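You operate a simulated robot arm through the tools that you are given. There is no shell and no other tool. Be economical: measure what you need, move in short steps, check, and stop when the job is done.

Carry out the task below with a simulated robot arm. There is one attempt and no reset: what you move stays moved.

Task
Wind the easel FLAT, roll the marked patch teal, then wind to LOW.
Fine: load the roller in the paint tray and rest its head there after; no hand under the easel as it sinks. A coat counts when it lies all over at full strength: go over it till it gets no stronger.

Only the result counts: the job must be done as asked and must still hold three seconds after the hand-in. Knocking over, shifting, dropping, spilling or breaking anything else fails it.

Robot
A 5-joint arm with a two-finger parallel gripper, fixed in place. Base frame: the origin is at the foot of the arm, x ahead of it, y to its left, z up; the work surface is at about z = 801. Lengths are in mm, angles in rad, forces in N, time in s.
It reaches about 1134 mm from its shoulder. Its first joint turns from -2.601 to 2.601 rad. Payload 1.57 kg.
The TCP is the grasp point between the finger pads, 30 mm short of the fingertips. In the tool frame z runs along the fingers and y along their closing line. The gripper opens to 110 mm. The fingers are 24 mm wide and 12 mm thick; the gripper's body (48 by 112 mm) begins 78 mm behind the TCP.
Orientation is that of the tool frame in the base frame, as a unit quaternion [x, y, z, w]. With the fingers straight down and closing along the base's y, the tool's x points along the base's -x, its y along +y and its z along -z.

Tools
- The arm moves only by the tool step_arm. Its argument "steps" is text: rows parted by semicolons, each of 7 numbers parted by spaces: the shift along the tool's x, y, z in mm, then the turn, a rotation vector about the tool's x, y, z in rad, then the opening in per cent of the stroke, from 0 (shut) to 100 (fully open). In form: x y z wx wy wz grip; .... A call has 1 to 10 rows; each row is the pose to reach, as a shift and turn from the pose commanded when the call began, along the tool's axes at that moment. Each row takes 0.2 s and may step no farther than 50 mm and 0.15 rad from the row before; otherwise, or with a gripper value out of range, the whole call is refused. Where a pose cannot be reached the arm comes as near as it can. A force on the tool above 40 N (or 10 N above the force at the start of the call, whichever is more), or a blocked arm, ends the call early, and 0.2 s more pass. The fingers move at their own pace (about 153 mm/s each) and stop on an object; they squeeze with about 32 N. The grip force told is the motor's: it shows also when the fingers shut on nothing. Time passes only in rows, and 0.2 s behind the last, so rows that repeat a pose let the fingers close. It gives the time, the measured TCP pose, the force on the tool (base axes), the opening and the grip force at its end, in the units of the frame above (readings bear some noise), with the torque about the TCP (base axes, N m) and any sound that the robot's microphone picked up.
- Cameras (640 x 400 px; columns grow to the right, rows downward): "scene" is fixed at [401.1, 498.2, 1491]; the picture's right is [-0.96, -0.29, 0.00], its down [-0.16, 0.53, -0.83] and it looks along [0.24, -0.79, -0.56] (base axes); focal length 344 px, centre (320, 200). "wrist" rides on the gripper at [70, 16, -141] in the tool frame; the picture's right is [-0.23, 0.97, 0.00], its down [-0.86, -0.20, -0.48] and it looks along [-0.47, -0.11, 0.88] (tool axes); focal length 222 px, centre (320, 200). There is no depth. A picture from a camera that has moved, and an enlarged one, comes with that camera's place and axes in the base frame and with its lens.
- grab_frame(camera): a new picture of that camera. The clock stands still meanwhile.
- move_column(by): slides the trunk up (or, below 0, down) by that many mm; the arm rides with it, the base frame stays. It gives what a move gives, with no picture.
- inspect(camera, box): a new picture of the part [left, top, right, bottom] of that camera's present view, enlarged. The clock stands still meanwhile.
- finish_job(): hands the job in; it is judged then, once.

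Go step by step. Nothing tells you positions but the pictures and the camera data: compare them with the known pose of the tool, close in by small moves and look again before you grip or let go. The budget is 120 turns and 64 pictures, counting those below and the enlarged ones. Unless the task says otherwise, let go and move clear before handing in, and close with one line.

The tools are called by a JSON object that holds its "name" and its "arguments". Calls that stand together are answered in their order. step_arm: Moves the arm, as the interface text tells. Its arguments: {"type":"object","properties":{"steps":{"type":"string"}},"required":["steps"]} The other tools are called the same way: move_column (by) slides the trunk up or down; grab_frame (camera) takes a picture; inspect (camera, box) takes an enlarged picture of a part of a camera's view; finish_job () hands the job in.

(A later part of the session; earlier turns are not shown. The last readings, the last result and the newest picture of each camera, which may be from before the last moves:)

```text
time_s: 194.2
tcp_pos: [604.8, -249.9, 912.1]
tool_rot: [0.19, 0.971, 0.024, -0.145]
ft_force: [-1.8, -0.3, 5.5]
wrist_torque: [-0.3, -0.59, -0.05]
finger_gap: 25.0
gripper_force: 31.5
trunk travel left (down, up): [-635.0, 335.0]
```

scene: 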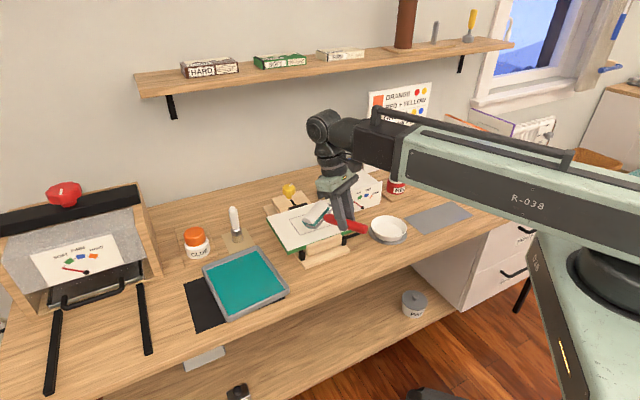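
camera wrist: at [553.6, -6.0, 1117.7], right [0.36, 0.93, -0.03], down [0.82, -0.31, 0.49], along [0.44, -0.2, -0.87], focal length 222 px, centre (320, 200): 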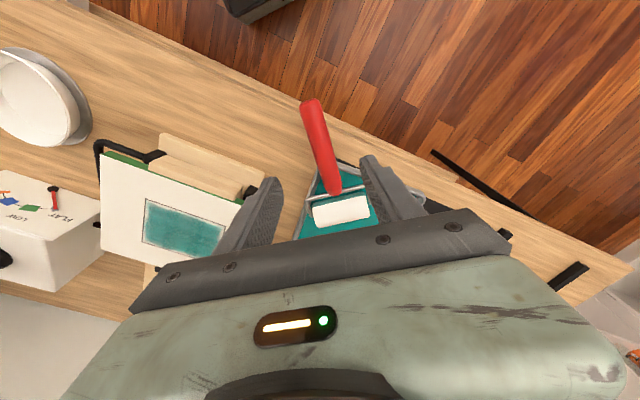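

Now the near lane (v≈+36) with the same treatment, then back and again.

{"name": "move_column", "arguments": {"by": 10}}

{"name": "step_arm", "arguments": {"steps": "27 11 8 0.005 0 -0.017 0; 54 22 16 0.01 0 -0.033 0; 81.5 33.4 24.3 0.015 0 -0.05 0; 81.5 33.4 24.3 0.015 0 -0.05 0"}}

{"name": "move_column", "arguments": {"by": -14}}

{"name": "step_arm", "arguments": {"steps": "-10.5 0 -3.3 0 0 0 0; -21 0 -6.5 0 0 0 0"}}

{"name": "move_column", "arguments": {"by": 0.5}}

{"name": "step_arm", "arguments": {"steps": "-10.5 0 -3.3 0 0 0 0; -21 0 -6.5 0 0 0 0"}}

{"name": "move_column", "arguments": {"by": 0.5}}

{"name": "step_arm", "arguments": {"steps": "-10.5 0 -3.3 0 0 0 0; -21 0 -6.5 0 0 0 0"}}

{"name": "move_column", "arguments": {"by": 0.5}}

{"name": "step_arm", "arguments": {"steps": "-10.5 0 -3.3 0 0 0 0; -21 0 -6.5 0 0 0 0"}}

{"name": "move_column", "arguments": {"by": 0.5}}

{"name": "step_arm", "arguments": {"steps": "-10.5 0 -3.3 0 0 0 0; -20 0 -6.2 0 0 0 0"}}

{"name": "move_column", "arguments": {"by": -1.5}}

{"name": "step_arm", "arguments": {"steps": "15 0 4.7 0 0 0 0; 32 0 10 0 0 0 0; 50 0 15.5 0 0 0 0"}}

{"name": "move_column", "arguments": {"by": -1.5}}

{"name": "step_arm", "arguments": {"steps": "15 0 4.7 0 0 0 0; 32 0 10 0 0 0 0; 52 0 16.1 0 0 0 0"}}

{"name": "move_column", "arguments": {"by": -2}}

```text
time_s: 194.8
tcp_pos: [605.0, -249.6, 922.2]
tool_rot: [0.19, 0.971, 0.024, -0.145]
ft_force: [0.8, 0.1, -2.3]
wrist_torque: [0.05, 0.08, 0.01]
finger_gap: 25.0
gripper_force: 32.1
trunk travel left (down, up): [-645.0, 325.0]
```

```text
time_s: 195.8
tcp_pos: [538.2, -186.6, 922.1]
tool_rot: [0.164, 0.975, 0.02, -0.146]
ft_force: [0.1, 0.2, -0.9]
wrist_torque: [0.01, 0.1, -0.04]
finger_gap: 24.8
gripper_force: 31.5
trunk travel left (down, up): [-645.0, 325.0]
```

```text
time_s: 196.4
tcp_pos: [537.7, -186.6, 907.9]
tool_rot: [0.165, 0.975, 0.021, -0.145]
ft_force: [-0.6, -0.3, 1.0]
wrist_torque: [-0.07, -0.14, -0.06]
finger_gap: 24.8
gripper_force: 31.5
trunk travel left (down, up): [-631.0, 339.0]
```

```text
time_s: 197.0
tcp_pos: [558.5, -193.8, 908.2]
tool_rot: [0.164, 0.975, 0.02, -0.145]
ft_force: [-1.2, 1.1, 4.2]
wrist_torque: [-0.12, -0.44, 0.07]
finger_gap: 24.7
gripper_force: 32.2
trunk travel left (down, up): [-631.0, 339.0]
```

```text
time_s: 197.5
tcp_pos: [560.2, -193.3, 908.6]
tool_rot: [0.165, 0.975, 0.021, -0.146]
ft_force: [0.5, 0.4, 0.3]
wrist_torque: [0.01, -0.03, 0.02]
finger_gap: 24.7
gripper_force: 31.6
trunk travel left (down, up): [-631.0, 339.0]
```

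```text
time_s: 198.1
tcp_pos: [581.4, -199.4, 908.6]
tool_rot: [0.164, 0.976, 0.021, -0.145]
ft_force: [-0.8, 0.9, 3.6]
wrist_torque: [-0.09, -0.39, 0.08]
finger_gap: 24.9
gripper_force: 32.6
trunk travel left (down, up): [-631.0, 339.0]
```

```text
time_s: 198.6
tcp_pos: [580.8, -200.3, 908.4]
tool_rot: [0.164, 0.975, 0.021, -0.146]
ft_force: [0.2, 0.4, -0.9]
wrist_torque: [0.01, 0.01, 0.02]
finger_gap: 25.0
gripper_force: 31.7
trunk travel left (down, up): [-632.0, 338.0]
```

```text
time_s: 199.2
tcp_pos: [600.0, -206.9, 910.1]
tool_rot: [0.164, 0.975, 0.021, -0.146]
ft_force: [-0.8, -0.1, 3.6]
wrist_torque: [-0.18, -0.33, -0.09]
finger_gap: 24.8
gripper_force: 32.2
trunk travel left (down, up): [-632.0, 338.0]
```

```text
time_s: 199.7
tcp_pos: [600.8, -207.1, 908.7]
tool_rot: [0.164, 0.975, 0.021, -0.146]
ft_force: [-0.3, 0.0, -0.4]
wrist_torque: [-0.06, -0.02, -0.05]
finger_gap: 25.0
gripper_force: 32.3
trunk travel left (down, up): [-632.0, 338.0]
```

```text
time_s: 200.3
tcp_pos: [622.8, -215.0, 908.7]
tool_rot: [0.165, 0.975, 0.022, -0.146]
ft_force: [-1.7, 0.9, 3.7]
wrist_torque: [-0.08, -0.39, 0.11]
finger_gap: 25.1
gripper_force: 32.1
trunk travel left (down, up): [-632.0, 338.0]
```

```text
time_s: 200.8
tcp_pos: [622.2, -215.3, 909.0]
tool_rot: [0.165, 0.975, 0.021, -0.145]
ft_force: [-0.1, 0.3, -0.2]
wrist_torque: [0.07, -0.04, 0.03]
finger_gap: 25.1
gripper_force: 31.9
trunk travel left (down, up): [-633.0, 337.0]
```

```text
time_s: 201.4
tcp_pos: [642.3, -222.6, 911.2]
tool_rot: [0.164, 0.975, 0.021, -0.146]
ft_force: [-0.9, -1.0, 2.7]
wrist_torque: [-0.16, -0.3, -0.11]
finger_gap: 24.8
gripper_force: 32.3
trunk travel left (down, up): [-633.0, 337.0]
```

```text
time_s: 201.9
tcp_pos: [642.1, -222.8, 909.1]
tool_rot: [0.164, 0.976, 0.021, -0.145]
ft_force: [-0.3, 1.1, 5.3]
wrist_torque: [-0.16, -0.6, 0.2]
finger_gap: 25.2
gripper_force: 32.1
trunk travel left (down, up): [-631.0, 339.0]
```

```text
time_s: 202.7
tcp_pos: [591.9, -205.1, 908.2]
tool_rot: [0.164, 0.975, 0.022, -0.146]
ft_force: [-0.1, 0.4, -1.4]
wrist_torque: [0.08, 0.08, 0.05]
finger_gap: 25.1
gripper_force: 32.0
trunk travel left (down, up): [-631.0, 339.0]
```

```text
time_s: 203.2
tcp_pos: [591.7, -204.8, 907.4]
tool_rot: [0.164, 0.976, 0.021, -0.145]
ft_force: [0.2, -0.5, 3.0]
wrist_torque: [-0.09, -0.38, 0.13]
finger_gap: 24.8
gripper_force: 31.9
trunk travel left (down, up): [-630.0, 340.0]
```

```text
time_s: 204.0
tcp_pos: [539.7, -188.4, 907.2]
tool_rot: [0.165, 0.975, 0.022, -0.146]
ft_force: [-0.2, -0.1, -1.4]
wrist_torque: [0.06, 0.1, 0.04]
finger_gap: 25.0
gripper_force: 32.4
trunk travel left (down, up): [-630.0, 340.0]
```

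```text
time_s: 204.6
tcp_pos: [540.5, -187.1, 904.9]
tool_rot: [0.164, 0.975, 0.02, -0.146]
ft_force: [-0.5, -0.2, 3.4]
wrist_torque: [-0.21, -0.39, -0.13]
finger_gap: 25.0
gripper_force: 32.1
trunk travel left (down, up): [-628.0, 342.0]
```

Second push pass of the near lane.

{"name": "step_arm", "arguments": {"steps": "-10.5 0 -3.3 0 0 0 0; -21 0 -6.5 0 0 0 0"}}

{"name": "move_column", "arguments": {"by": 0.4}}

{"name": "step_arm", "arguments": {"steps": "-10.5 0 -3.3 0 0 0 0; -21 0 -6.5 0 0 0 0"}}

{"name": "move_column", "arguments": {"by": 0.4}}

{"name": "step_arm", "arguments": {"steps": "-10.5 0 -3.3 0 0 0 0; -21 0 -6.5 0 0 0 0"}}

{"name": "move_column", "arguments": {"by": 0.4}}

{"name": "step_arm", "arguments": {"steps": "-10.5 0 -3.3 0 0 0 0; -21 0 -6.5 0 0 0 0"}}

{"name": "move_column", "arguments": {"by": 0.4}}

{"name": "step_arm", "arguments": {"steps": "-10.5 0 -3.3 0 0 0 0; -21 0 -6.5 0 0 0 0"}}

{"name": "move_column", "arguments": {"by": 56}}

```text
time_s: 205.2
tcp_pos: [561.8, -195.7, 904.0]
tool_rot: [0.165, 0.975, 0.021, -0.145]
ft_force: [-1.2, -0.7, 1.4]
wrist_torque: [-0.23, -0.3, -0.14]
finger_gap: 25.0
gripper_force: 32.2
trunk travel left (down, up): [-628.0, 342.0]
```

```text
time_s: 205.7
tcp_pos: [562.1, -195.6, 905.2]
tool_rot: [0.165, 0.975, 0.021, -0.145]
ft_force: [0.4, 1.0, -1.7]
wrist_torque: [0.05, 0.09, 0.06]
finger_gap: 25.1
gripper_force: 31.9
trunk travel left (down, up): [-628.0, 342.0]
```

```text
time_s: 206.2
tcp_pos: [583.4, -203.3, 905.0]
tool_rot: [0.164, 0.976, 0.021, -0.145]
ft_force: [-1.5, -0.2, 2.0]
wrist_torque: [-0.24, -0.26, -0.15]
finger_gap: 24.9
gripper_force: 31.8
trunk travel left (down, up): [-628.0, 342.0]
```

```text
time_s: 206.8
tcp_pos: [584.2, -203.1, 904.6]
tool_rot: [0.165, 0.975, 0.021, -0.145]
ft_force: [0.5, 0.5, -1.2]
wrist_torque: [0.0, -0.04, 0.1]
finger_gap: 24.9
gripper_force: 32.3
trunk travel left (down, up): [-629.0, 341.0]
```

```text
time_s: 207.3
tcp_pos: [605.5, -210.5, 905.1]
tool_rot: [0.165, 0.976, 0.021, -0.144]
ft_force: [-0.6, 0.0, 2.0]
wrist_torque: [-0.22, -0.27, -0.12]
finger_gap: 24.7
gripper_force: 32.4
trunk travel left (down, up): [-629.0, 341.0]
```

```text
time_s: 207.8
tcp_pos: [604.6, -209.7, 905.4]
tool_rot: [0.164, 0.975, 0.021, -0.145]
ft_force: [-0.4, 0.3, -1.5]
wrist_torque: [0.04, 0.11, 0.07]
finger_gap: 25.0
gripper_force: 32.1
trunk travel left (down, up): [-629.0, 341.0]
```

```text
time_s: 208.4
tcp_pos: [625.6, -218.5, 905.8]
tool_rot: [0.165, 0.975, 0.021, -0.145]
ft_force: [0.6, 0.2, 2.9]
wrist_torque: [0.04, -0.3, 0.18]
finger_gap: 24.9
gripper_force: 31.6
trunk travel left (down, up): [-629.0, 341.0]
```

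```text
time_s: 208.9
tcp_pos: [624.9, -218.6, 906.0]
tool_rot: [0.164, 0.976, 0.021, -0.145]
ft_force: [-0.4, -1.0, -2.5]
wrist_torque: [-0.02, 0.1, -0.13]
finger_gap: 24.8
gripper_force: 32.4
trunk travel left (down, up): [-629.0, 341.0]
```

```text
time_s: 209.6
tcp_pos: [645.0, -224.4, 905.8]
tool_rot: [0.164, 0.976, 0.019, -0.144]
ft_force: [-0.4, -1.3, 0.9]
wrist_torque: [-0.15, -0.18, -0.14]
finger_gap: 24.4
gripper_force: 32.0
trunk travel left (down, up): [-629.0, 341.0]
```

```text
time_s: 210.5
tcp_pos: [645.5, -224.8, 963.5]
tool_rot: [0.165, 0.975, 0.021, -0.145]
ft_force: [-1.0, 0.6, -1.9]
wrist_torque: [0.1, 0.08, 0.09]
finger_gap: 25.0
gripper_force: 31.8
trunk travel left (down, up): [-685.0, 285.0]
```

Now rest the roller in the tray again and inspect everything.

{"name": "step_arm", "arguments": {"steps": "6.9 36.9 2 0.019 0 -0.052 0; 13.7 73.8 4.1 0.039 0 -0.103 0; 20.6 110.6 6.1 0.058 0 -0.155 0; 27.4 147.5 8.2 0.078 0 -0.206 0; 34.3 184.4 10.2 0.097 0 -0.258 0; 34.3 184.4 10.2 0.097 0 -0.258 0"}}

{"name": "move_column", "arguments": {"by": -100}}

{"name": "move_column", "arguments": {"by": -6}}

```text
time_s: 211.9
tcp_pos: [674.0, -40.1, 962.1]
tool_rot: [0.029, 0.988, -0.009, -0.149]
ft_force: [-0.9, -0.9, -0.8]
wrist_torque: [-0.33, 0.1, -0.38]
finger_gap: 24.1
gripper_force: 31.6
trunk travel left (down, up): [-685.0, 285.0]
```

```text
time_s: 213.2
tcp_pos: [674.3, -39.5, 862.8]
tool_rot: [0.029, 0.988, -0.008, -0.149]
ft_force: [0.0, 0.3, -1.9]
wrist_torque: [0.03, 0.04, 0.0]
finger_gap: 24.5
gripper_force: 32.1
trunk travel left (down, up): [-585.0, 385.0]
```

```text
time_s: 213.8
tcp_pos: [673.7, -39.2, 857.4]
tool_rot: [0.03, 0.988, -0.008, -0.149]
ft_force: [-0.5, 0.5, -1.5]
wrist_torque: [-0.03, 0.06, 0.02]
finger_gap: 24.7
gripper_force: 32.6
trunk travel left (down, up): [-579.0, 391.0]
```

{"name": "step_arm", "arguments": {"steps": "0 0 0 0 0 0 12; 0 0 0 0 0 0 30; 0 0 0 0 0 0 52"}}

{"name": "move_column", "arguments": {"by": 270}}

{"name": "step_arm", "arguments": {"steps": "0 0 0 0 -0.1 0 50; 0 0 0 0 -0.2 0 50; 0 0 0 0 -0.3 0 50; 0 0 0 0 -0.3 0 50"}}

```text
time_s: 214.6
tcp_pos: [674.1, -39.2, 855.4]
tool_rot: [0.03, 0.988, -0.009, -0.149]
ft_force: [0.4, -0.1, -0.4]
wrist_torque: [0.01, -0.02, -0.02]
finger_gap: 57.2
gripper_force: 0.2
trunk travel left (down, up): [-579.0, 391.0]
```

```text
time_s: 217.3
tcp_pos: [674.3, -39.6, 1126.5]
tool_rot: [0.03, 0.988, -0.008, -0.149]
ft_force: [0.3, -0.3, 0.4]
wrist_torque: [0.03, -0.01, 0.01]
finger_gap: 57.1
gripper_force: 0.0
trunk travel left (down, up): [-849.0, 121.0]
```

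```text
time_s: 218.3
tcp_pos: [674.3, -39.5, 1116.2]
tool_rot: [0.029, 0.999, -0.013, 0.001]
ft_force: [-0.3, 0.1, -0.1]
wrist_torque: [0.0, 0.01, 0.01]
finger_gap: 55.0
gripper_force: 0.0
out of reach, approached as far as the arm can: row 1, 2, 3, 4
trunk travel left (down, up): [-849.0, 121.0]
```

Moving over to the crank (high), then one wide inspection of tray, patch and dial.

{"name": "step_arm", "arguments": {"steps": "6 -46.9 0 -0.002 0 -0.006 50; 11.9 -93.7 0 -0.004 0 -0.013 50; 17.9 -140.6 0 -0.007 0 -0.019 50; 23.8 -187.4 0 -0.009 0 -0.026 50; 29.8 -234.3 0 -0.011 0 -0.032 50; 35.7 -281.1 0 -0.013 0 -0.039 50; 41.7 -328 0 -0.016 0 -0.045 50; 47.6 -374.8 0 -0.018 0 -0.052 50; 53.6 -421.7 0 -0.02 0 -0.058 50; 53.6 -421.7 0 -0.02 0 -0.058 50"}}

{"name": "inspect", "arguments": {"camera": "scene", "box": [200, 150, 400, 320]}}

```text
time_s: 220.6
tcp_pos: [597.8, -458.2, 1115.5]
tool_rot: [-0.001, 1.0, -0.003, 0.001]
ft_force: [-0.8, -0.4, -0.4]
wrist_torque: [0.02, 0.03, 0.02]
finger_gap: 54.9
gripper_force: 0.1
out of reach, approached as far as the arm can: row 3, 4, 5, 6, 7, 8, 9, 10
trunk travel left (down, up): [-849.0, 121.0]
```

```text
2.35 times, centred on (300, 235) of scene
camera zoom: at [401.1, 498.2, 1491.0], right [-0.96, -0.29, 0.0], down [-0.16, 0.53, -0.83], along [0.24, -0.79, -0.56], focal length 809 px, centre (367, 118)
```

zoom: 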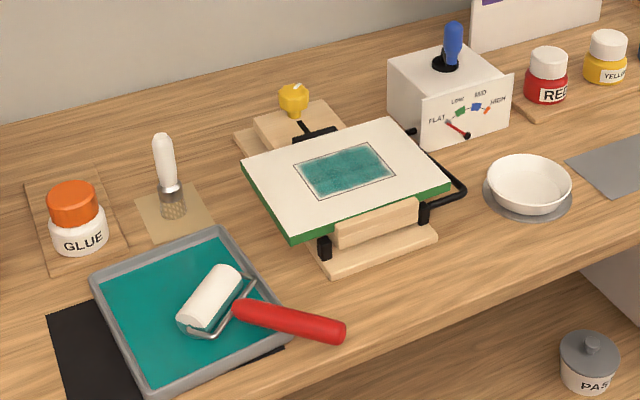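

The patch looks solid but still a little soft at the edges, so I'll do one more full round to be safe. Back to the roller (handle at about (625,-36)).

{"name": "step_arm", "arguments": {"steps": "-3 47 0 0 0 0.01 50; -6 94 0 0 0 0.02 50; -9 141 0 0 0 0.03 50; -12 188 0 0 0 0.04 50; -15 235 0 0 0 0.05 50; -18 282 0 0 0 0.06 50; -21 329 0 0 0 0.07 50; -24 376 0 0 0 0.08 50; -27 422.5 0 0 0 0.09 50; -27 422.5 0 0 0 0.09 50"}}

{"name": "move_column", "arguments": {"by": -230}}

```text
time_s: 222.8
tcp_pos: [622.3, -35.3, 1115.8]
tool_rot: [0.044, 0.999, -0.003, 0.001]
ft_force: [0.6, -0.1, 0.4]
wrist_torque: [0.04, 0.0, -0.03]
finger_gap: 55.2
gripper_force: 0.1
out of reach, approached as far as the arm can: row 6, 7, 8, 9, 10
trunk travel left (down, up): [-849.0, 121.0]
```

```text
time_s: 225.2
tcp_pos: [623.4, -36.6, 887.3]
tool_rot: [0.045, 0.999, -0.003, 0.001]
ft_force: [-0.6, -0.5, -0.1]
wrist_torque: [-0.02, -0.02, -0.02]
finger_gap: 54.8
gripper_force: 0.1
trunk travel left (down, up): [-619.0, 351.0]
```

{"name": "move_column", "arguments": {"by": -25}}

{"name": "move_column", "arguments": {"by": -23}}

{"name": "step_arm", "arguments": {"steps": "0 0 0 0 0 0 35; 0 0 0 0 0 0 15; 0 0 0 0 0 0 0; 0 0 0 0 0 0 0"}}

{"name": "move_column", "arguments": {"by": 60}}

```text
time_s: 225.9
tcp_pos: [623.7, -35.4, 860.3]
tool_rot: [0.044, 0.999, -0.003, 0.001]
ft_force: [0.9, 1.5, -0.1]
wrist_torque: [-0.01, -0.03, 0.01]
finger_gap: 54.8
gripper_force: 0.0
trunk travel left (down, up): [-594.0, 376.0]
```

```text
time_s: 226.6
tcp_pos: [623.4, -35.9, 838.0]
tool_rot: [0.044, 0.999, -0.002, 0.001]
ft_force: [-0.3, 0.2, -0.2]
wrist_torque: [0.0, 0.02, -0.01]
finger_gap: 55.4
gripper_force: 0.1
trunk travel left (down, up): [-571.0, 399.0]
```

```text
time_s: 227.6
tcp_pos: [621.8, -37.5, 838.1]
tool_rot: [0.045, 0.999, -0.003, 0.001]
ft_force: [1.2, -3.2, 1.3]
wrist_torque: [-0.04, 0.03, -0.12]
finger_gap: 24.9
gripper_force: 32.4
trunk travel left (down, up): [-571.0, 399.0]
```

```text
time_s: 228.6
tcp_pos: [623.0, -36.1, 898.3]
tool_rot: [0.044, 0.999, -0.002, 0.001]
ft_force: [-0.5, 0.7, -1.7]
wrist_torque: [0.01, 0.15, 0.08]
finger_gap: 25.1
gripper_force: 31.7
trunk travel left (down, up): [-631.0, 339.0]
```

Gripped. Tilt and load.

{"name": "step_arm", "arguments": {"steps": "-15 0 0 0 0.1 0 0; -30 0 0 0 0.2 0 0; -44 0 0 0 0.3 0 0; -44 0 0 0 0.3 0 0"}}

{"name": "move_column", "arguments": {"by": -28}}

{"name": "move_column", "arguments": {"by": -4}}

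{"name": "move_column", "arguments": {"by": -3}}

```text
time_s: 229.6
tcp_pos: [667.2, -39.2, 908.5]
tool_rot: [0.045, 0.988, 0.004, -0.149]
ft_force: [0.4, -0.7, -1.4]
wrist_torque: [-0.06, 0.14, -0.06]
finger_gap: 25.0
gripper_force: 32.0
out of reach, approached as far as the arm can: row 2, 3, 4
trunk travel left (down, up): [-631.0, 339.0]
```

```text
time_s: 230.3
tcp_pos: [668.1, -39.0, 880.0]
tool_rot: [0.044, 0.988, 0.004, -0.149]
ft_force: [0.2, 0.0, -0.9]
wrist_torque: [-0.01, 0.13, -0.05]
finger_gap: 25.0
gripper_force: 32.7
trunk travel left (down, up): [-603.0, 367.0]
```

```text
time_s: 230.8
tcp_pos: [668.1, -38.8, 876.8]
tool_rot: [0.044, 0.988, 0.005, -0.149]
ft_force: [-0.7, -0.9, 2.5]
wrist_torque: [-0.16, -0.27, -0.22]
finger_gap: 24.9
gripper_force: 32.6
trunk travel left (down, up): [-599.0, 371.0]
```

```text
time_s: 231.3
tcp_pos: [666.8, -38.7, 873.2]
tool_rot: [0.044, 0.988, 0.003, -0.149]
ft_force: [-5.4, 1.4, 6.0]
wrist_torque: [0.16, -0.34, 0.18]
finger_gap: 24.9
gripper_force: 31.5
trunk travel left (down, up): [-596.0, 374.0]
```

{"name": "step_arm", "arguments": {"steps": "12 0 3.6 0 0 0 0; 24 0 7.3 0 0 0 0; 35 0 10.6 0 0 0 0; 22 0 6.7 0 0 0 0; 35 0 10.6 0 0 0 0"}}

{"name": "move_column", "arguments": {"by": 90}}

{"name": "step_arm", "arguments": {"steps": "20.3 -33.6 6.2 -0.017 0 0.055 0; 40.6 -67.1 12.3 -0.033 0 0.11 0; 61 -100.7 18.5 -0.05 0 0.165 0; 81.3 -134.2 24.7 -0.067 0 0.22 0; 101.6 -167.8 30.8 -0.083 0 0.275 0; 121.9 -201.3 37 -0.1 0 0.33 0; 121.9 -201.3 37 -0.1 0 0.33 0"}}

{"name": "move_column", "arguments": {"by": -38}}

{"name": "move_column", "arguments": {"by": -3}}

```text
time_s: 232.6
tcp_pos: [630.4, -37.5, 872.7]
tool_rot: [0.044, 0.988, 0.005, -0.149]
ft_force: [-0.6, 0.2, 0.8]
wrist_torque: [-0.21, -0.1, -0.16]
finger_gap: 25.1
gripper_force: 31.2
trunk travel left (down, up): [-596.0, 374.0]
```

```text
time_s: 233.8
tcp_pos: [631.7, -37.3, 963.4]
tool_rot: [0.044, 0.988, 0.004, -0.149]
ft_force: [0.1, -0.9, -2.0]
wrist_torque: [-0.09, 0.16, -0.11]
finger_gap: 24.7
gripper_force: 32.4
trunk travel left (down, up): [-686.0, 284.0]
```

```text
time_s: 235.4
tcp_pos: [488.0, -223.5, 962.3]
tool_rot: [0.214, 0.966, 0.029, -0.145]
ft_force: [-0.1, -0.5, -1.4]
wrist_torque: [-0.02, 0.11, -0.11]
finger_gap: 24.7
gripper_force: 31.7
trunk travel left (down, up): [-686.0, 284.0]
```

```text
time_s: 236.2
tcp_pos: [487.3, -223.3, 925.6]
tool_rot: [0.214, 0.966, 0.029, -0.145]
ft_force: [0.9, 0.9, -2.3]
wrist_torque: [0.29, 0.02, 0.28]
finger_gap: 24.7
gripper_force: 31.7
trunk travel left (down, up): [-648.0, 322.0]
```

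```text
time_s: 236.7
tcp_pos: [488.4, -225.0, 922.0]
tool_rot: [0.213, 0.966, 0.029, -0.145]
ft_force: [0.9, 1.3, -2.3]
wrist_torque: [0.28, -0.04, 0.28]
finger_gap: 24.4
gripper_force: 31.9
trunk travel left (down, up): [-645.0, 325.0]
```

{"name": "move_column", "arguments": {"by": -3}}

{"name": "move_column", "arguments": {"by": -2}}

```text
time_s: 237.3
tcp_pos: [487.1, -223.1, 920.1]
tool_rot: [0.214, 0.966, 0.029, -0.145]
ft_force: [0.1, 0.7, -1.9]
wrist_torque: [0.14, 0.06, 0.13]
finger_gap: 24.5
gripper_force: 32.0
trunk travel left (down, up): [-642.0, 328.0]
```

```text
time_s: 237.8
tcp_pos: [487.2, -224.3, 918.1]
tool_rot: [0.214, 0.966, 0.029, -0.145]
ft_force: [-0.2, 1.7, -1.2]
wrist_torque: [0.15, 0.08, 0.15]
finger_gap: 24.4
gripper_force: 31.8
trunk travel left (down, up): [-640.0, 330.0]
```

{"name": "move_column", "arguments": {"by": -2}}

{"name": "move_column", "arguments": {"by": -2}}

```text
time_s: 238.3
tcp_pos: [487.2, -223.8, 915.4]
tool_rot: [0.213, 0.966, 0.028, -0.144]
ft_force: [0.5, 1.0, -0.3]
wrist_torque: [-0.05, -0.09, 0.14]
finger_gap: 24.8
gripper_force: 32.0
trunk travel left (down, up): [-638.0, 332.0]
```

```text
time_s: 238.8
tcp_pos: [487.3, -224.1, 913.3]
tool_rot: [0.214, 0.966, 0.029, -0.145]
ft_force: [0.9, 0.2, -0.6]
wrist_torque: [-0.1, -0.07, -0.18]
finger_gap: 24.7
gripper_force: 32.1
trunk travel left (down, up): [-636.0, 334.0]
```

Light contact established; push passes on this lane.

{"name": "step_arm", "arguments": {"steps": "-10.5 0 -3.3 0 0 0 0; -21 0 -6.5 0 0 0 0"}}

{"name": "step_arm", "arguments": {"steps": "-10.5 0 -3.3 0 0 0 0; -21 0 -6.5 0 0 0 0"}}

{"name": "move_column", "arguments": {"by": 0.5}}

{"name": "step_arm", "arguments": {"steps": "-10.5 0 -3.3 0 0 0 0; -21 0 -6.5 0 0 0 0"}}

{"name": "move_column", "arguments": {"by": 0.5}}

{"name": "step_arm", "arguments": {"steps": "-10.5 0 -3.3 0 0 0 0; -21 0 -6.5 0 0 0 0; -29 0 -9 0 0 0 0"}}

```text
time_s: 239.4
tcp_pos: [507.8, -231.3, 914.3]
tool_rot: [0.214, 0.966, 0.028, -0.145]
ft_force: [0.2, -0.1, 2.2]
wrist_torque: [0.03, -0.29, 0.14]
finger_gap: 24.6
gripper_force: 32.2
trunk travel left (down, up): [-636.0, 334.0]
```

```text
time_s: 240.0
tcp_pos: [528.5, -242.2, 913.4]
tool_rot: [0.214, 0.966, 0.028, -0.145]
ft_force: [-0.8, -0.2, 0.6]
wrist_torque: [-0.2, -0.19, -0.15]
finger_gap: 24.9
gripper_force: 31.8
trunk travel left (down, up): [-636.0, 334.0]
```

```text
time_s: 240.5
tcp_pos: [527.2, -240.4, 914.9]
tool_rot: [0.214, 0.965, 0.029, -0.146]
ft_force: [-1.0, -2.2, -1.6]
wrist_torque: [-0.16, 0.23, -0.27]
finger_gap: 24.7
gripper_force: 32.1
trunk travel left (down, up): [-637.0, 333.0]
```

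```text
time_s: 241.1
tcp_pos: [547.5, -250.6, 914.6]
tool_rot: [0.213, 0.966, 0.029, -0.147]
ft_force: [-0.2, 1.3, -2.0]
wrist_torque: [0.04, 0.12, 0.12]
finger_gap: 24.6
gripper_force: 32.3
trunk travel left (down, up): [-637.0, 333.0]
```

```text
time_s: 241.6
tcp_pos: [547.9, -250.4, 914.3]
tool_rot: [0.213, 0.966, 0.029, -0.146]
ft_force: [0.8, 1.4, -2.5]
wrist_torque: [0.23, 0.0, 0.3]
finger_gap: 24.5
gripper_force: 32.0
trunk travel left (down, up): [-637.0, 333.0]
```

```text
time_s: 242.4
tcp_pos: [575.7, -263.9, 915.0]
tool_rot: [0.213, 0.966, 0.029, -0.146]
ft_force: [0.0, 0.6, -1.3]
wrist_torque: [0.35, 0.02, 0.34]
finger_gap: 24.2
gripper_force: 31.8
trunk travel left (down, up): [-637.0, 333.0]
```

Contact is lighter this time; press more on the return and next push.

{"name": "move_column", "arguments": {"by": -3}}

{"name": "step_arm", "arguments": {"steps": "15 0 4.7 0 0 0 0; 30 0 9.3 0 0 0 0; 46 0 14.3 0 0 0 0"}}

{"name": "move_column", "arguments": {"by": -2}}

{"name": "step_arm", "arguments": {"steps": "15 0 4.7 0 0 0 0; 30 0 9.3 0 0 0 0; 46 0 14.3 0 0 0 0"}}

{"name": "move_column", "arguments": {"by": -2}}

{"name": "step_arm", "arguments": {"steps": "-10.5 0 -3.3 0 0 0 0; -21 0 -6.5 0 0 0 0; -31.5 0 -9.8 0 0 0 0; -42 0 -13 0 0 0 0"}}

{"name": "step_arm", "arguments": {"steps": "-10.5 0 -3.3 0 0 0 0; -21 0 -6.5 0 0 0 0; -31.5 0 -9.8 0 0 0 0; -42 0 -13 0 0 0 0"}}

```text
time_s: 242.9
tcp_pos: [575.8, -263.6, 912.1]
tool_rot: [0.214, 0.965, 0.029, -0.146]
ft_force: [0.1, -0.4, -2.7]
wrist_torque: [-0.18, 0.18, -0.29]
finger_gap: 24.4
gripper_force: 32.1
trunk travel left (down, up): [-634.0, 336.0]
```

```text
time_s: 243.7
tcp_pos: [530.0, -243.6, 911.8]
tool_rot: [0.214, 0.965, 0.029, -0.146]
ft_force: [0.6, 1.1, -0.8]
wrist_torque: [0.33, 0.03, 0.31]
finger_gap: 24.0
gripper_force: 32.1
trunk travel left (down, up): [-634.0, 336.0]
```

```text
time_s: 244.3
tcp_pos: [529.7, -243.6, 910.0]
tool_rot: [0.213, 0.966, 0.029, -0.145]
ft_force: [-1.6, -1.1, -2.1]
wrist_torque: [-0.18, 0.15, -0.32]
finger_gap: 23.8
gripper_force: 31.7
trunk travel left (down, up): [-632.0, 338.0]
```

```text
time_s: 245.1
tcp_pos: [486.1, -223.7, 909.7]
tool_rot: [0.213, 0.966, 0.029, -0.147]
ft_force: [1.4, 0.5, -2.5]
wrist_torque: [0.22, -0.05, 0.33]
finger_gap: 24.1
gripper_force: 32.5
trunk travel left (down, up): [-632.0, 338.0]
```

```text
time_s: 245.6
tcp_pos: [487.6, -224.2, 908.7]
tool_rot: [0.213, 0.965, 0.029, -0.147]
ft_force: [-0.7, -0.7, -0.1]
wrist_torque: [-0.01, -0.06, -0.04]
finger_gap: 23.9
gripper_force: 32.2
trunk travel left (down, up): [-630.0, 340.0]
```

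```text
time_s: 246.6
tcp_pos: [526.3, -243.0, 907.3]
tool_rot: [0.214, 0.965, 0.029, -0.147]
ft_force: [0.0, -0.2, -1.2]
wrist_torque: [0.02, 0.03, -0.02]
finger_gap: 24.1
gripper_force: 31.7
trunk travel left (down, up): [-630.0, 340.0]
```

```text
time_s: 247.6
tcp_pos: [567.6, -262.6, 907.6]
tool_rot: [0.213, 0.966, 0.029, -0.146]
ft_force: [-0.6, -0.2, 1.8]
wrist_torque: [0.19, -0.28, 0.3]
finger_gap: 23.4
gripper_force: 32.3
trunk travel left (down, up): [-630.0, 340.0]
```

The grip is getting loose again, and the patch has had many passes; I'll return the roller to the tray now before it slips further.

{"name": "move_column", "arguments": {"by": 55}}

{"name": "step_arm", "arguments": {"steps": "-0.1 30.8 0 0.0135 0 -0.044 0; -0.2 61.7 0 0.027 0 -0.088 0; -0.3 92.5 -0.1 0.04 0 -0.133 0; -0.4 123.4 -0.1 0.054 0 -0.177 0; -0.4 154.2 -0.1 0.0675 0 -0.221 0; -0.5 185 -0.2 0.081 0 -0.265 0; -0.6 215.9 -0.2 0.0945 0 -0.31 0; -0.7 246.7 -0.2 0.108 0 -0.354 0; -0.7 246.7 -0.2 0.108 0 -0.354 0"}}

{"name": "move_column", "arguments": {"by": -95}}

{"name": "move_column", "arguments": {"by": -7}}

```text
time_s: 248.5
tcp_pos: [568.2, -262.2, 962.2]
tool_rot: [0.214, 0.965, 0.03, -0.147]
ft_force: [-0.8, 0.0, -1.8]
wrist_torque: [0.06, 0.01, -0.02]
finger_gap: 24.6
gripper_force: 31.9
trunk travel left (down, up): [-685.0, 285.0]
```

```text
time_s: 250.5
tcp_pos: [672.7, -38.8, 962.7]
tool_rot: [0.032, 0.988, 0.002, -0.151]
ft_force: [-0.1, 0.5, -1.3]
wrist_torque: [-0.03, 0.01, 0.03]
finger_gap: 24.8
gripper_force: 32.7
out of reach, approached as far as the arm can: row 8
trunk travel left (down, up): [-685.0, 285.0]
```

```text
time_s: 251.8
tcp_pos: [670.3, -39.0, 868.2]
tool_rot: [0.031, 0.988, 0.002, -0.151]
ft_force: [0.2, 0.0, -1.5]
wrist_torque: [0.01, -0.01, -0.01]
finger_gap: 24.9
gripper_force: 32.6
trunk travel left (down, up): [-590.0, 380.0]
```

```text
time_s: 252.4
tcp_pos: [671.4, -37.7, 860.9]
tool_rot: [0.031, 0.988, 0.003, -0.151]
ft_force: [0.5, 0.7, -1.2]
wrist_torque: [0.0, 0.03, 0.01]
finger_gap: 24.5
gripper_force: 31.5
trunk travel left (down, up): [-583.0, 387.0]
```

Release and re-seat once more for a final firm round that also overruns the patch edges.

{"name": "move_column", "arguments": {"by": -4}}

{"name": "step_arm", "arguments": {"steps": "0 0 0 0 0 0 12; 0 0 0 0 0 0 30; 0 0 0 0 0 0 52"}}

{"name": "move_column", "arguments": {"by": 130}}

{"name": "step_arm", "arguments": {"steps": "15 0 4.6 0 -0.1 0 55; 30 0 9.2 0 -0.2 0 55; 44 0 13.5 0 -0.3 0.03 55; 49 0 15 0 -0.3 0.05 55; 49 -1 15 0 -0.3 0.05 55"}}

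{"name": "move_column", "arguments": {"by": -110}}

{"name": "move_column", "arguments": {"by": -28}}

{"name": "step_arm", "arguments": {"steps": "0 0 0 0 0 0 35; 0 0 0 0 0 0 15; 0 0 0 0 0 0 0; 0 0 0 0 0 0 0"}}

{"name": "move_column", "arguments": {"by": 60}}

```text
time_s: 252.9
tcp_pos: [671.7, -38.1, 856.8]
tool_rot: [0.032, 0.988, 0.003, -0.151]
ft_force: [0.1, 0.6, -2.0]
wrist_torque: [-0.02, 0.01, -0.01]
finger_gap: 24.7
gripper_force: 31.8
trunk travel left (down, up): [-579.0, 391.0]
```

```text
time_s: 253.7
tcp_pos: [671.3, -39.6, 855.7]
tool_rot: [0.032, 0.988, 0.003, -0.151]
ft_force: [0.2, 0.2, -0.6]
wrist_torque: [-0.01, -0.01, 0.01]
finger_gap: 57.4
gripper_force: 0.0
trunk travel left (down, up): [-579.0, 391.0]
```

```text
time_s: 255.3
tcp_pos: [671.5, -37.9, 987.4]
tool_rot: [0.031, 0.988, 0.002, -0.151]
ft_force: [0.0, -0.8, 0.5]
wrist_torque: [-0.01, 0.02, 0.0]
finger_gap: 57.1
gripper_force: 0.1
trunk travel left (down, up): [-709.0, 261.0]
```

```text
time_s: 256.5
tcp_pos: [623.5, -35.1, 975.7]
tool_rot: [0.057, 0.998, -0.006, 0.0]
ft_force: [0.5, -0.3, 0.4]
wrist_torque: [0.03, 0.02, 0.01]
finger_gap: 60.7
gripper_force: 0.0
out of reach, approached as far as the arm can: row 1, 2, 3, 4, 5
trunk travel left (down, up): [-709.0, 261.0]
```

```text
time_s: 257.9
tcp_pos: [623.4, -34.8, 865.9]
tool_rot: [0.056, 0.998, -0.006, -0.001]
ft_force: [0.6, 0.0, 0.1]
wrist_torque: [-0.03, 0.02, -0.02]
finger_gap: 60.7
gripper_force: 0.1
trunk travel left (down, up): [-599.0, 371.0]
```

```text
time_s: 258.6
tcp_pos: [623.1, -37.2, 837.5]
tool_rot: [0.056, 0.998, -0.006, 0.0]
ft_force: [-0.6, -0.7, 0.7]
wrist_torque: [-0.02, -0.06, 0.01]
finger_gap: 60.4
gripper_force: 0.1
trunk travel left (down, up): [-571.0, 399.0]
```

```text
time_s: 259.6
tcp_pos: [623.1, -35.4, 838.5]
tool_rot: [0.057, 0.998, -0.006, -0.001]
ft_force: [0.6, 1.2, 2.1]
wrist_torque: [0.0, -0.03, 0.03]
finger_gap: 25.3
gripper_force: 32.0
trunk travel left (down, up): [-571.0, 399.0]
```

```text
time_s: 260.6
tcp_pos: [621.9, -35.7, 898.6]
tool_rot: [0.057, 0.998, -0.006, 0.0]
ft_force: [-0.5, -0.9, -2.0]
wrist_torque: [0.02, 0.13, -0.01]
finger_gap: 25.4
gripper_force: 32.6
trunk travel left (down, up): [-631.0, 339.0]
```

Good grip (like the best round). Tilt and load.

{"name": "step_arm", "arguments": {"steps": "-17 0 0 0 0.1 0 0; -34 0 0 0 0.2 0 0; -50 0 0 0 0.3 0 0; -64 0 0 0 0.3 0 0; -64 0 0 0 0.3 0 0"}}

{"name": "move_column", "arguments": {"by": -35}}

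{"name": "move_column", "arguments": {"by": -3}}

{"name": "move_column", "arguments": {"by": -2}}

```text
time_s: 261.9
tcp_pos: [687.6, -43.8, 909.4]
tool_rot: [0.058, 0.987, 0.002, -0.149]
ft_force: [0.1, -0.1, -2.0]
wrist_torque: [0.04, 0.1, -0.01]
finger_gap: 25.3
gripper_force: 32.2
out of reach, approached as far as the arm can: row 2, 3, 4, 5
trunk travel left (down, up): [-631.0, 339.0]
```

```text
time_s: 262.6
tcp_pos: [689.2, -41.9, 874.0]
tool_rot: [0.057, 0.987, 0.003, -0.15]
ft_force: [-0.7, 0.3, -1.6]
wrist_torque: [-0.01, 0.11, -0.01]
finger_gap: 25.2
gripper_force: 32.0
trunk travel left (down, up): [-596.0, 374.0]
```

```text
time_s: 263.2
tcp_pos: [687.0, -44.0, 870.9]
tool_rot: [0.057, 0.987, 0.002, -0.15]
ft_force: [0.5, -0.9, -0.6]
wrist_torque: [-0.01, 0.07, -0.01]
finger_gap: 25.0
gripper_force: 31.9
trunk travel left (down, up): [-593.0, 377.0]
```

```text
time_s: 263.7
tcp_pos: [687.9, -43.2, 869.8]
tool_rot: [0.057, 0.987, 0.003, -0.15]
ft_force: [0.7, -1.2, 4.0]
wrist_torque: [-0.03, -0.54, -0.01]
finger_gap: 25.0
gripper_force: 32.4
trunk travel left (down, up): [-591.0, 379.0]
```

{"name": "step_arm", "arguments": {"steps": "14 0 4.4 0 0 0 0; 28 0 8.8 0 0 0 0; 42 0 13.2 0 0 0 0; 30 0 9.4 0 0 0 0; 42 0 13.2 0 0 0 0"}}

{"name": "move_column", "arguments": {"by": 93}}

{"name": "step_arm", "arguments": {"steps": "21 -35 6.4 -0.0175 0 0.0523 0; 41.9 -70.1 12.7 -0.035 0 0.1047 0; 62.9 -105.2 19.1 -0.0525 0 0.157 0; 83.8 -140.2 25.4 -0.07 0 0.2093 0; 104.8 -175.3 31.8 -0.0875 0 0.2617 0; 125.7 -210.3 38.1 -0.105 0 0.314 0; 125.7 -210.3 38.1 -0.105 0 0.314 0"}}

{"name": "move_column", "arguments": {"by": -42}}

{"name": "move_column", "arguments": {"by": -3}}

```text
time_s: 264.9
tcp_pos: [645.2, -37.4, 869.1]
tool_rot: [0.057, 0.987, 0.003, -0.149]
ft_force: [0.4, 0.2, 0.1]
wrist_torque: [0.04, -0.1, 0.08]
finger_gap: 24.9
gripper_force: 32.3
trunk travel left (down, up): [-591.0, 379.0]
```

```text
time_s: 266.1
tcp_pos: [644.2, -36.7, 962.0]
tool_rot: [0.057, 0.987, 0.003, -0.149]
ft_force: [-0.4, 0.1, -1.3]
wrist_torque: [0.0, 0.12, 0.03]
finger_gap: 25.1
gripper_force: 32.4
trunk travel left (down, up): [-684.0, 286.0]
```

```text
time_s: 267.8
tcp_pos: [488.6, -229.4, 961.6]
tool_rot: [0.218, 0.965, 0.03, -0.145]
ft_force: [1.1, 0.4, -2.0]
wrist_torque: [0.05, 0.09, 0.02]
finger_gap: 25.2
gripper_force: 32.6
trunk travel left (down, up): [-684.0, 286.0]
```

```text
time_s: 268.6
tcp_pos: [489.5, -229.2, 920.1]
tool_rot: [0.217, 0.965, 0.03, -0.144]
ft_force: [-0.1, 0.0, 0.4]
wrist_torque: [-0.08, -0.05, -0.04]
finger_gap: 25.1
gripper_force: 31.9
trunk travel left (down, up): [-642.0, 328.0]
```

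```text
time_s: 269.1
tcp_pos: [489.3, -228.7, 916.8]
tool_rot: [0.218, 0.965, 0.031, -0.145]
ft_force: [-3.5, 0.8, 7.4]
wrist_torque: [-0.32, -0.47, -0.04]
finger_gap: 25.0
gripper_force: 31.8
trunk travel left (down, up): [-639.0, 331.0]
```

Firm contact. Push the far lane with overrun.

{"name": "step_arm", "arguments": {"steps": "-10.5 0 -3.3 0 0 0 0; -21 0 -6.5 0 0 0 0"}}

{"name": "move_column", "arguments": {"by": 0.5}}

{"name": "step_arm", "arguments": {"steps": "-10.5 0 -3.3 0 0 0 0; -21 0 -6.5 0 0 0 0"}}

{"name": "move_column", "arguments": {"by": 0.5}}

{"name": "step_arm", "arguments": {"steps": "-10.5 0 -3.3 0 0 0 0; -21 0 -6.5 0 0 0 0"}}

{"name": "move_column", "arguments": {"by": 0.5}}

{"name": "step_arm", "arguments": {"steps": "-10.5 0 -3.3 0 0 0 0; -21 0 -6.5 0 0 0 0"}}

{"name": "move_column", "arguments": {"by": 0.5}}

{"name": "step_arm", "arguments": {"steps": "-10.5 0 -3.3 0 0 0 0; -21 0 -6.5 0 0 0 0"}}

{"name": "move_column", "arguments": {"by": -1.5}}

{"name": "step_arm", "arguments": {"steps": "17 0 5.3 0 0 0 0; 34 0 10.5 0 0 0 0; 51 0 15.8 0 0 0 0"}}

{"name": "move_column", "arguments": {"by": -1.5}}

{"name": "step_arm", "arguments": {"steps": "17 0 5.3 0 0 0 0; 34 0 10.5 0 0 0 0; 51 0 15.8 0 0 0 0"}}

{"name": "move_column", "arguments": {"by": 10}}

```text
time_s: 269.7
tcp_pos: [508.8, -237.5, 916.8]
tool_rot: [0.218, 0.965, 0.031, -0.144]
ft_force: [-3.1, 1.6, 6.6]
wrist_torque: [-0.23, -0.53, 0.07]
finger_gap: 24.8
gripper_force: 32.1
trunk travel left (down, up): [-639.0, 331.0]
```

```text
time_s: 270.2
tcp_pos: [509.9, -239.2, 916.6]
tool_rot: [0.218, 0.965, 0.029, -0.145]
ft_force: [-0.3, 0.1, -0.2]
wrist_torque: [-0.13, -0.05, -0.05]
finger_gap: 24.9
gripper_force: 31.7
trunk travel left (down, up): [-640.0, 330.0]
```

```text
time_s: 270.8
tcp_pos: [529.4, -248.4, 918.2]
tool_rot: [0.218, 0.964, 0.032, -0.145]
ft_force: [-1.6, 0.5, 5.1]
wrist_torque: [-0.33, -0.33, -0.16]
finger_gap: 25.0
gripper_force: 32.2
trunk travel left (down, up): [-640.0, 330.0]
```

```text
time_s: 271.3
tcp_pos: [529.5, -247.7, 917.2]
tool_rot: [0.217, 0.965, 0.031, -0.145]
ft_force: [0.2, -0.7, 0.6]
wrist_torque: [-0.13, -0.03, -0.08]
finger_gap: 24.9
gripper_force: 32.0
trunk travel left (down, up): [-640.0, 330.0]
```

```text
time_s: 271.9
tcp_pos: [550.8, -258.9, 918.5]
tool_rot: [0.217, 0.965, 0.031, -0.144]
ft_force: [-1.3, 0.1, 3.1]
wrist_torque: [-0.35, -0.23, -0.07]
finger_gap: 25.0
gripper_force: 31.8
trunk travel left (down, up): [-640.0, 330.0]
```

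```text
time_s: 272.4
tcp_pos: [550.5, -258.6, 918.2]
tool_rot: [0.217, 0.965, 0.031, -0.144]
ft_force: [0.3, 0.1, -0.6]
wrist_torque: [-0.05, 0.03, -0.06]
finger_gap: 24.9
gripper_force: 32.0
trunk travel left (down, up): [-641.0, 329.0]
```

```text
time_s: 273.0
tcp_pos: [570.6, -267.3, 918.7]
tool_rot: [0.218, 0.965, 0.031, -0.143]
ft_force: [-0.8, -0.5, 2.0]
wrist_torque: [-0.23, -0.18, -0.13]
finger_gap: 24.8
gripper_force: 32.4
trunk travel left (down, up): [-641.0, 329.0]
```

```text
time_s: 273.5
tcp_pos: [570.4, -267.3, 918.7]
tool_rot: [0.218, 0.965, 0.03, -0.144]
ft_force: [0.9, -0.1, -2.1]
wrist_torque: [0.06, 0.11, 0.0]
finger_gap: 24.9
gripper_force: 32.0
trunk travel left (down, up): [-641.0, 329.0]
```

```text
time_s: 274.1
tcp_pos: [590.4, -276.5, 919.3]
tool_rot: [0.218, 0.965, 0.031, -0.145]
ft_force: [-0.3, 1.2, 2.6]
wrist_torque: [-0.05, -0.27, 0.13]
finger_gap: 24.8
gripper_force: 32.1
trunk travel left (down, up): [-641.0, 329.0]
```

```text
time_s: 274.6
tcp_pos: [589.7, -277.3, 917.4]
tool_rot: [0.218, 0.965, 0.031, -0.145]
ft_force: [-1.4, 2.1, 6.6]
wrist_torque: [-0.2, -0.59, 0.11]
finger_gap: 24.7
gripper_force: 32.2
trunk travel left (down, up): [-640.0, 330.0]
```

```text
time_s: 275.4
tcp_pos: [544.2, -251.5, 916.8]
tool_rot: [0.218, 0.965, 0.032, -0.145]
ft_force: [0.4, 0.5, -1.9]
wrist_torque: [0.08, 0.12, 0.01]
finger_gap: 25.0
gripper_force: 32.6
trunk travel left (down, up): [-640.0, 330.0]
```

```text
time_s: 275.9
tcp_pos: [543.0, -252.0, 916.4]
tool_rot: [0.219, 0.965, 0.031, -0.144]
ft_force: [-0.1, 0.0, 3.9]
wrist_torque: [-0.25, -0.37, -0.1]
finger_gap: 24.9
gripper_force: 32.0
trunk travel left (down, up): [-638.0, 332.0]
```

```text
time_s: 276.7
tcp_pos: [496.2, -230.0, 916.0]
tool_rot: [0.218, 0.965, 0.031, -0.145]
ft_force: [1.2, -1.0, -1.6]
wrist_torque: [0.04, 0.09, 0.03]
finger_gap: 24.7
gripper_force: 31.8
trunk travel left (down, up): [-638.0, 332.0]
```

```text
time_s: 277.3
tcp_pos: [495.8, -230.8, 924.7]
tool_rot: [0.218, 0.965, 0.031, -0.145]
ft_force: [0.0, -0.2, -1.7]
wrist_torque: [0.06, 0.09, 0.04]
finger_gap: 24.9
gripper_force: 32.2
trunk travel left (down, up): [-648.0, 322.0]
```

Middle lane now, out to u≈46.

{"name": "step_arm", "arguments": {"steps": "-3.5 14.2 -1 0.009 0 -0.028 0; -6.9 28.4 -2.1 0.017 0 -0.056 0; -6.9 28.4 -2.1 0.017 0 -0.056 0"}}

{"name": "move_column", "arguments": {"by": -12}}

{"name": "step_arm", "arguments": {"steps": "-10.5 0 -3.3 0 0 0 0; -21 0 -6.5 0 0 0 0"}}

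{"name": "move_column", "arguments": {"by": 0.4}}

{"name": "step_arm", "arguments": {"steps": "-10.5 0 -3.3 0 0 0 0; -21 0 -6.5 0 0 0 0"}}

{"name": "move_column", "arguments": {"by": 0.4}}

{"name": "step_arm", "arguments": {"steps": "-10.5 0 -3.3 0 0 0 0; -21 0 -6.5 0 0 0 0"}}

{"name": "move_column", "arguments": {"by": 0.4}}

{"name": "step_arm", "arguments": {"steps": "-10.5 0 -3.3 0 0 0 0; -21 0 -6.5 0 0 0 0"}}

{"name": "move_column", "arguments": {"by": 0.4}}

{"name": "step_arm", "arguments": {"steps": "-10.5 0 -3.3 0 0 0 0; -20 0 -6.2 0 0 0 0"}}

{"name": "move_column", "arguments": {"by": 10}}

```text
time_s: 278.1
tcp_pos: [514.8, -209.2, 925.3]
tool_rot: [0.189, 0.971, 0.027, -0.145]
ft_force: [0.7, 0.4, -2.4]
wrist_torque: [0.06, 0.08, 0.05]
finger_gap: 24.8
gripper_force: 31.8
trunk travel left (down, up): [-648.0, 322.0]
```

```text
time_s: 278.7
tcp_pos: [513.8, -208.6, 913.7]
tool_rot: [0.189, 0.971, 0.027, -0.146]
ft_force: [-0.3, 1.6, 1.3]
wrist_torque: [-0.01, -0.16, 0.12]
finger_gap: 25.1
gripper_force: 31.8
trunk travel left (down, up): [-636.0, 334.0]
```

```text
time_s: 279.3
tcp_pos: [535.6, -216.9, 914.6]
tool_rot: [0.19, 0.971, 0.026, -0.146]
ft_force: [-1.2, 0.7, 3.6]
wrist_torque: [-0.06, -0.34, 0.11]
finger_gap: 24.7
gripper_force: 32.1
trunk travel left (down, up): [-636.0, 334.0]
```

```text
time_s: 279.8
tcp_pos: [535.7, -217.4, 914.5]
tool_rot: [0.19, 0.971, 0.028, -0.145]
ft_force: [0.1, -0.2, -0.2]
wrist_torque: [-0.06, -0.01, -0.09]
finger_gap: 25.0
gripper_force: 31.7
trunk travel left (down, up): [-637.0, 333.0]
```

```text
time_s: 280.4
tcp_pos: [556.7, -225.7, 914.9]
tool_rot: [0.19, 0.971, 0.027, -0.145]
ft_force: [-0.9, 0.7, 2.5]
wrist_torque: [-0.02, -0.28, 0.09]
finger_gap: 24.9
gripper_force: 31.8
trunk travel left (down, up): [-637.0, 333.0]
```

```text
time_s: 280.9
tcp_pos: [556.1, -225.3, 914.5]
tool_rot: [0.191, 0.97, 0.027, -0.146]
ft_force: [-0.4, 0.3, -0.8]
wrist_torque: [0.0, 0.03, -0.07]
finger_gap: 24.7
gripper_force: 32.0
trunk travel left (down, up): [-637.0, 333.0]
```

```text
time_s: 281.5
tcp_pos: [579.2, -234.4, 914.1]
tool_rot: [0.19, 0.971, 0.027, -0.145]
ft_force: [0.2, -0.3, 3.0]
wrist_torque: [-0.05, -0.31, 0.11]
finger_gap: 25.1
gripper_force: 32.4
trunk travel left (down, up): [-637.0, 333.0]
```

```text
time_s: 282.0
tcp_pos: [577.9, -232.7, 914.3]
tool_rot: [0.191, 0.97, 0.027, -0.146]
ft_force: [0.7, 0.6, -0.6]
wrist_torque: [-0.02, -0.01, 0.09]
finger_gap: 24.7
gripper_force: 32.4
trunk travel left (down, up): [-638.0, 332.0]
```

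```text
time_s: 282.6
tcp_pos: [599.2, -243.3, 915.7]
tool_rot: [0.19, 0.971, 0.027, -0.145]
ft_force: [-0.5, 0.3, 2.0]
wrist_torque: [-0.02, -0.24, 0.09]
finger_gap: 24.7
gripper_force: 32.4
trunk travel left (down, up): [-638.0, 332.0]
```

```text
time_s: 283.1
tcp_pos: [598.2, -242.8, 914.4]
tool_rot: [0.19, 0.971, 0.027, -0.145]
ft_force: [0.2, 0.1, -0.3]
wrist_torque: [0.03, 0.04, 0.1]
finger_gap: 24.8
gripper_force: 31.9
trunk travel left (down, up): [-638.0, 332.0]
```

```text
time_s: 283.7
tcp_pos: [617.8, -250.8, 915.6]
tool_rot: [0.19, 0.97, 0.027, -0.146]
ft_force: [-0.2, 1.0, 2.7]
wrist_torque: [0.05, -0.25, 0.12]
finger_gap: 25.0
gripper_force: 32.0
trunk travel left (down, up): [-638.0, 332.0]
```

```text
time_s: 284.3
tcp_pos: [617.9, -249.9, 924.6]
tool_rot: [0.19, 0.971, 0.026, -0.146]
ft_force: [0.6, -0.4, -1.7]
wrist_torque: [0.01, 0.1, 0.0]
finger_gap: 24.6
gripper_force: 31.4
trunk travel left (down, up): [-648.0, 322.0]
```

Near lane (v≈+42), out to u≈66 to cover the corner.

{"name": "step_arm", "arguments": {"steps": "30 11 9 0.006 0 -0.019 0; 60 22 18 0.012 0 -0.039 0; 89.6 33.4 27 0.018 0 -0.058 0; 89.6 33.4 27 0.018 0 -0.058 0"}}

{"name": "move_column", "arguments": {"by": -13.5}}

{"name": "step_arm", "arguments": {"steps": "-10.5 0 -3.3 0 0 0 0; -21 0 -6.5 0 0 0 0"}}

{"name": "move_column", "arguments": {"by": 0.4}}

{"name": "step_arm", "arguments": {"steps": "-10.5 0 -3.3 0 0 0 0; -21 0 -6.5 0 0 0 0"}}

{"name": "move_column", "arguments": {"by": 0.4}}

{"name": "step_arm", "arguments": {"steps": "-10.5 0 -3.3 0 0 0 0; -21 0 -6.5 0 0 0 0"}}

{"name": "move_column", "arguments": {"by": 0.4}}

{"name": "step_arm", "arguments": {"steps": "-10.5 0 -3.3 0 0 0 0; -21 0 -6.5 0 0 0 0"}}

{"name": "move_column", "arguments": {"by": 0.3}}

{"name": "step_arm", "arguments": {"steps": "-10.5 0 -3.3 0 0 0 0; -21 0 -6.5 0 0 0 0; -30 0 -9.3 0 0 0 0"}}

{"name": "move_column", "arguments": {"by": -1.5}}

{"name": "step_arm", "arguments": {"steps": "15 0 4.7 0 0 0 0; 30 0 9.3 0 0 0 0; 45 0 14 0 0 0 0; 60 0 18.6 0 0 0 0"}}

{"name": "move_column", "arguments": {"by": -1.5}}

{"name": "step_arm", "arguments": {"steps": "15 0 4.7 0 0 0 0; 30 0 9.3 0 0 0 0; 50 0 15.5 0 0 0 0"}}

{"name": "move_column", "arguments": {"by": 53}}

```text
time_s: 285.3
tcp_pos: [543.8, -181.1, 926.1]
tool_rot: [0.161, 0.976, 0.021, -0.146]
ft_force: [-0.4, -0.7, -1.2]
wrist_torque: [0.01, 0.11, -0.06]
finger_gap: 24.8
gripper_force: 31.8
trunk travel left (down, up): [-648.0, 322.0]
```

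```text
time_s: 285.9
tcp_pos: [544.1, -180.1, 911.8]
tool_rot: [0.16, 0.976, 0.022, -0.146]
ft_force: [-0.4, 0.5, 1.1]
wrist_torque: [0.05, -0.21, 0.14]
finger_gap: 24.5
gripper_force: 31.7
trunk travel left (down, up): [-634.0, 336.0]
```

```text
time_s: 286.5
tcp_pos: [564.4, -189.6, 912.0]
tool_rot: [0.161, 0.976, 0.022, -0.146]
ft_force: [0.0, -0.3, 2.1]
wrist_torque: [-0.24, -0.25, -0.14]
finger_gap: 24.8
gripper_force: 32.5
trunk travel left (down, up): [-634.0, 336.0]
```

```text
time_s: 287.0
tcp_pos: [565.4, -189.6, 913.4]
tool_rot: [0.161, 0.976, 0.022, -0.145]
ft_force: [-0.6, 0.5, -1.5]
wrist_torque: [0.12, 0.07, 0.07]
finger_gap: 24.4
gripper_force: 32.8
trunk travel left (down, up): [-635.0, 335.0]
```

```text
time_s: 287.6
tcp_pos: [585.7, -196.6, 912.8]
tool_rot: [0.16, 0.976, 0.023, -0.147]
ft_force: [-0.3, 0.5, 1.3]
wrist_torque: [0.06, -0.26, 0.15]
finger_gap: 24.8
gripper_force: 32.0
trunk travel left (down, up): [-635.0, 335.0]
```

```text
time_s: 288.1
tcp_pos: [585.5, -197.3, 911.8]
tool_rot: [0.16, 0.976, 0.022, -0.146]
ft_force: [0.6, 0.1, -0.4]
wrist_torque: [0.01, 0.09, -0.01]
finger_gap: 24.5
gripper_force: 32.0
trunk travel left (down, up): [-635.0, 335.0]
```

```text
time_s: 288.7
tcp_pos: [606.3, -202.3, 911.6]
tool_rot: [0.161, 0.976, 0.022, -0.146]
ft_force: [-0.4, -0.5, -2.2]
wrist_torque: [0.13, 0.08, 0.07]
finger_gap: 24.5
gripper_force: 31.9
trunk travel left (down, up): [-635.0, 335.0]
```

```text
time_s: 289.2
tcp_pos: [603.9, -203.0, 912.6]
tool_rot: [0.16, 0.976, 0.022, -0.147]
ft_force: [-0.1, 0.6, -0.9]
wrist_torque: [0.26, 0.03, 0.29]
finger_gap: 24.3
gripper_force: 31.7
trunk travel left (down, up): [-636.0, 334.0]
```

```text
time_s: 289.8
tcp_pos: [626.3, -210.6, 912.0]
tool_rot: [0.16, 0.976, 0.022, -0.145]
ft_force: [-0.9, -1.1, -1.8]
wrist_torque: [-0.09, 0.09, -0.16]
finger_gap: 24.4
gripper_force: 31.9
trunk travel left (down, up): [-636.0, 334.0]
```

```text
time_s: 290.3
tcp_pos: [626.4, -210.0, 912.9]
tool_rot: [0.161, 0.976, 0.022, -0.145]
ft_force: [-0.1, 0.3, -2.6]
wrist_torque: [0.31, 0.05, 0.3]
finger_gap: 24.1
gripper_force: 31.5
trunk travel left (down, up): [-636.0, 334.0]
```

```text
time_s: 291.1
tcp_pos: [655.7, -218.7, 912.3]
tool_rot: [0.161, 0.976, 0.022, -0.146]
ft_force: [-0.6, 0.2, -0.8]
wrist_torque: [-0.23, 0.1, -0.33]
finger_gap: 24.3
gripper_force: 31.8
trunk travel left (down, up): [-636.0, 334.0]
```

```text
time_s: 291.6
tcp_pos: [655.7, -218.9, 911.8]
tool_rot: [0.161, 0.976, 0.022, -0.146]
ft_force: [0.4, -0.9, 0.8]
wrist_torque: [-0.01, -0.15, -0.09]
finger_gap: 24.2
gripper_force: 32.6
trunk travel left (down, up): [-634.0, 336.0]
```

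```text
time_s: 292.6
tcp_pos: [596.4, -198.6, 911.2]
tool_rot: [0.161, 0.976, 0.022, -0.146]
ft_force: [-0.3, 0.5, 1.3]
wrist_torque: [-0.06, -0.06, -0.13]
finger_gap: 24.4
gripper_force: 32.0
trunk travel left (down, up): [-634.0, 336.0]
```

```text
time_s: 293.1
tcp_pos: [597.1, -198.6, 909.8]
tool_rot: [0.161, 0.976, 0.022, -0.146]
ft_force: [-0.6, -0.5, -1.3]
wrist_torque: [-0.1, -0.03, -0.2]
finger_gap: 24.2
gripper_force: 31.6
trunk travel left (down, up): [-633.0, 337.0]
```

```text
time_s: 293.9
tcp_pos: [545.4, -182.3, 909.8]
tool_rot: [0.161, 0.976, 0.023, -0.147]
ft_force: [0.2, 0.3, -1.7]
wrist_torque: [0.0, 0.05, 0.01]
finger_gap: 24.6
gripper_force: 32.1
trunk travel left (down, up): [-633.0, 337.0]
```

```text
time_s: 294.9
tcp_pos: [545.4, -181.6, 964.1]
tool_rot: [0.161, 0.976, 0.023, -0.147]
ft_force: [-0.5, 0.0, -2.1]
wrist_torque: [0.0, 0.03, 0.0]
finger_gap: 24.7
gripper_force: 31.9
trunk travel left (down, up): [-686.0, 284.0]
```

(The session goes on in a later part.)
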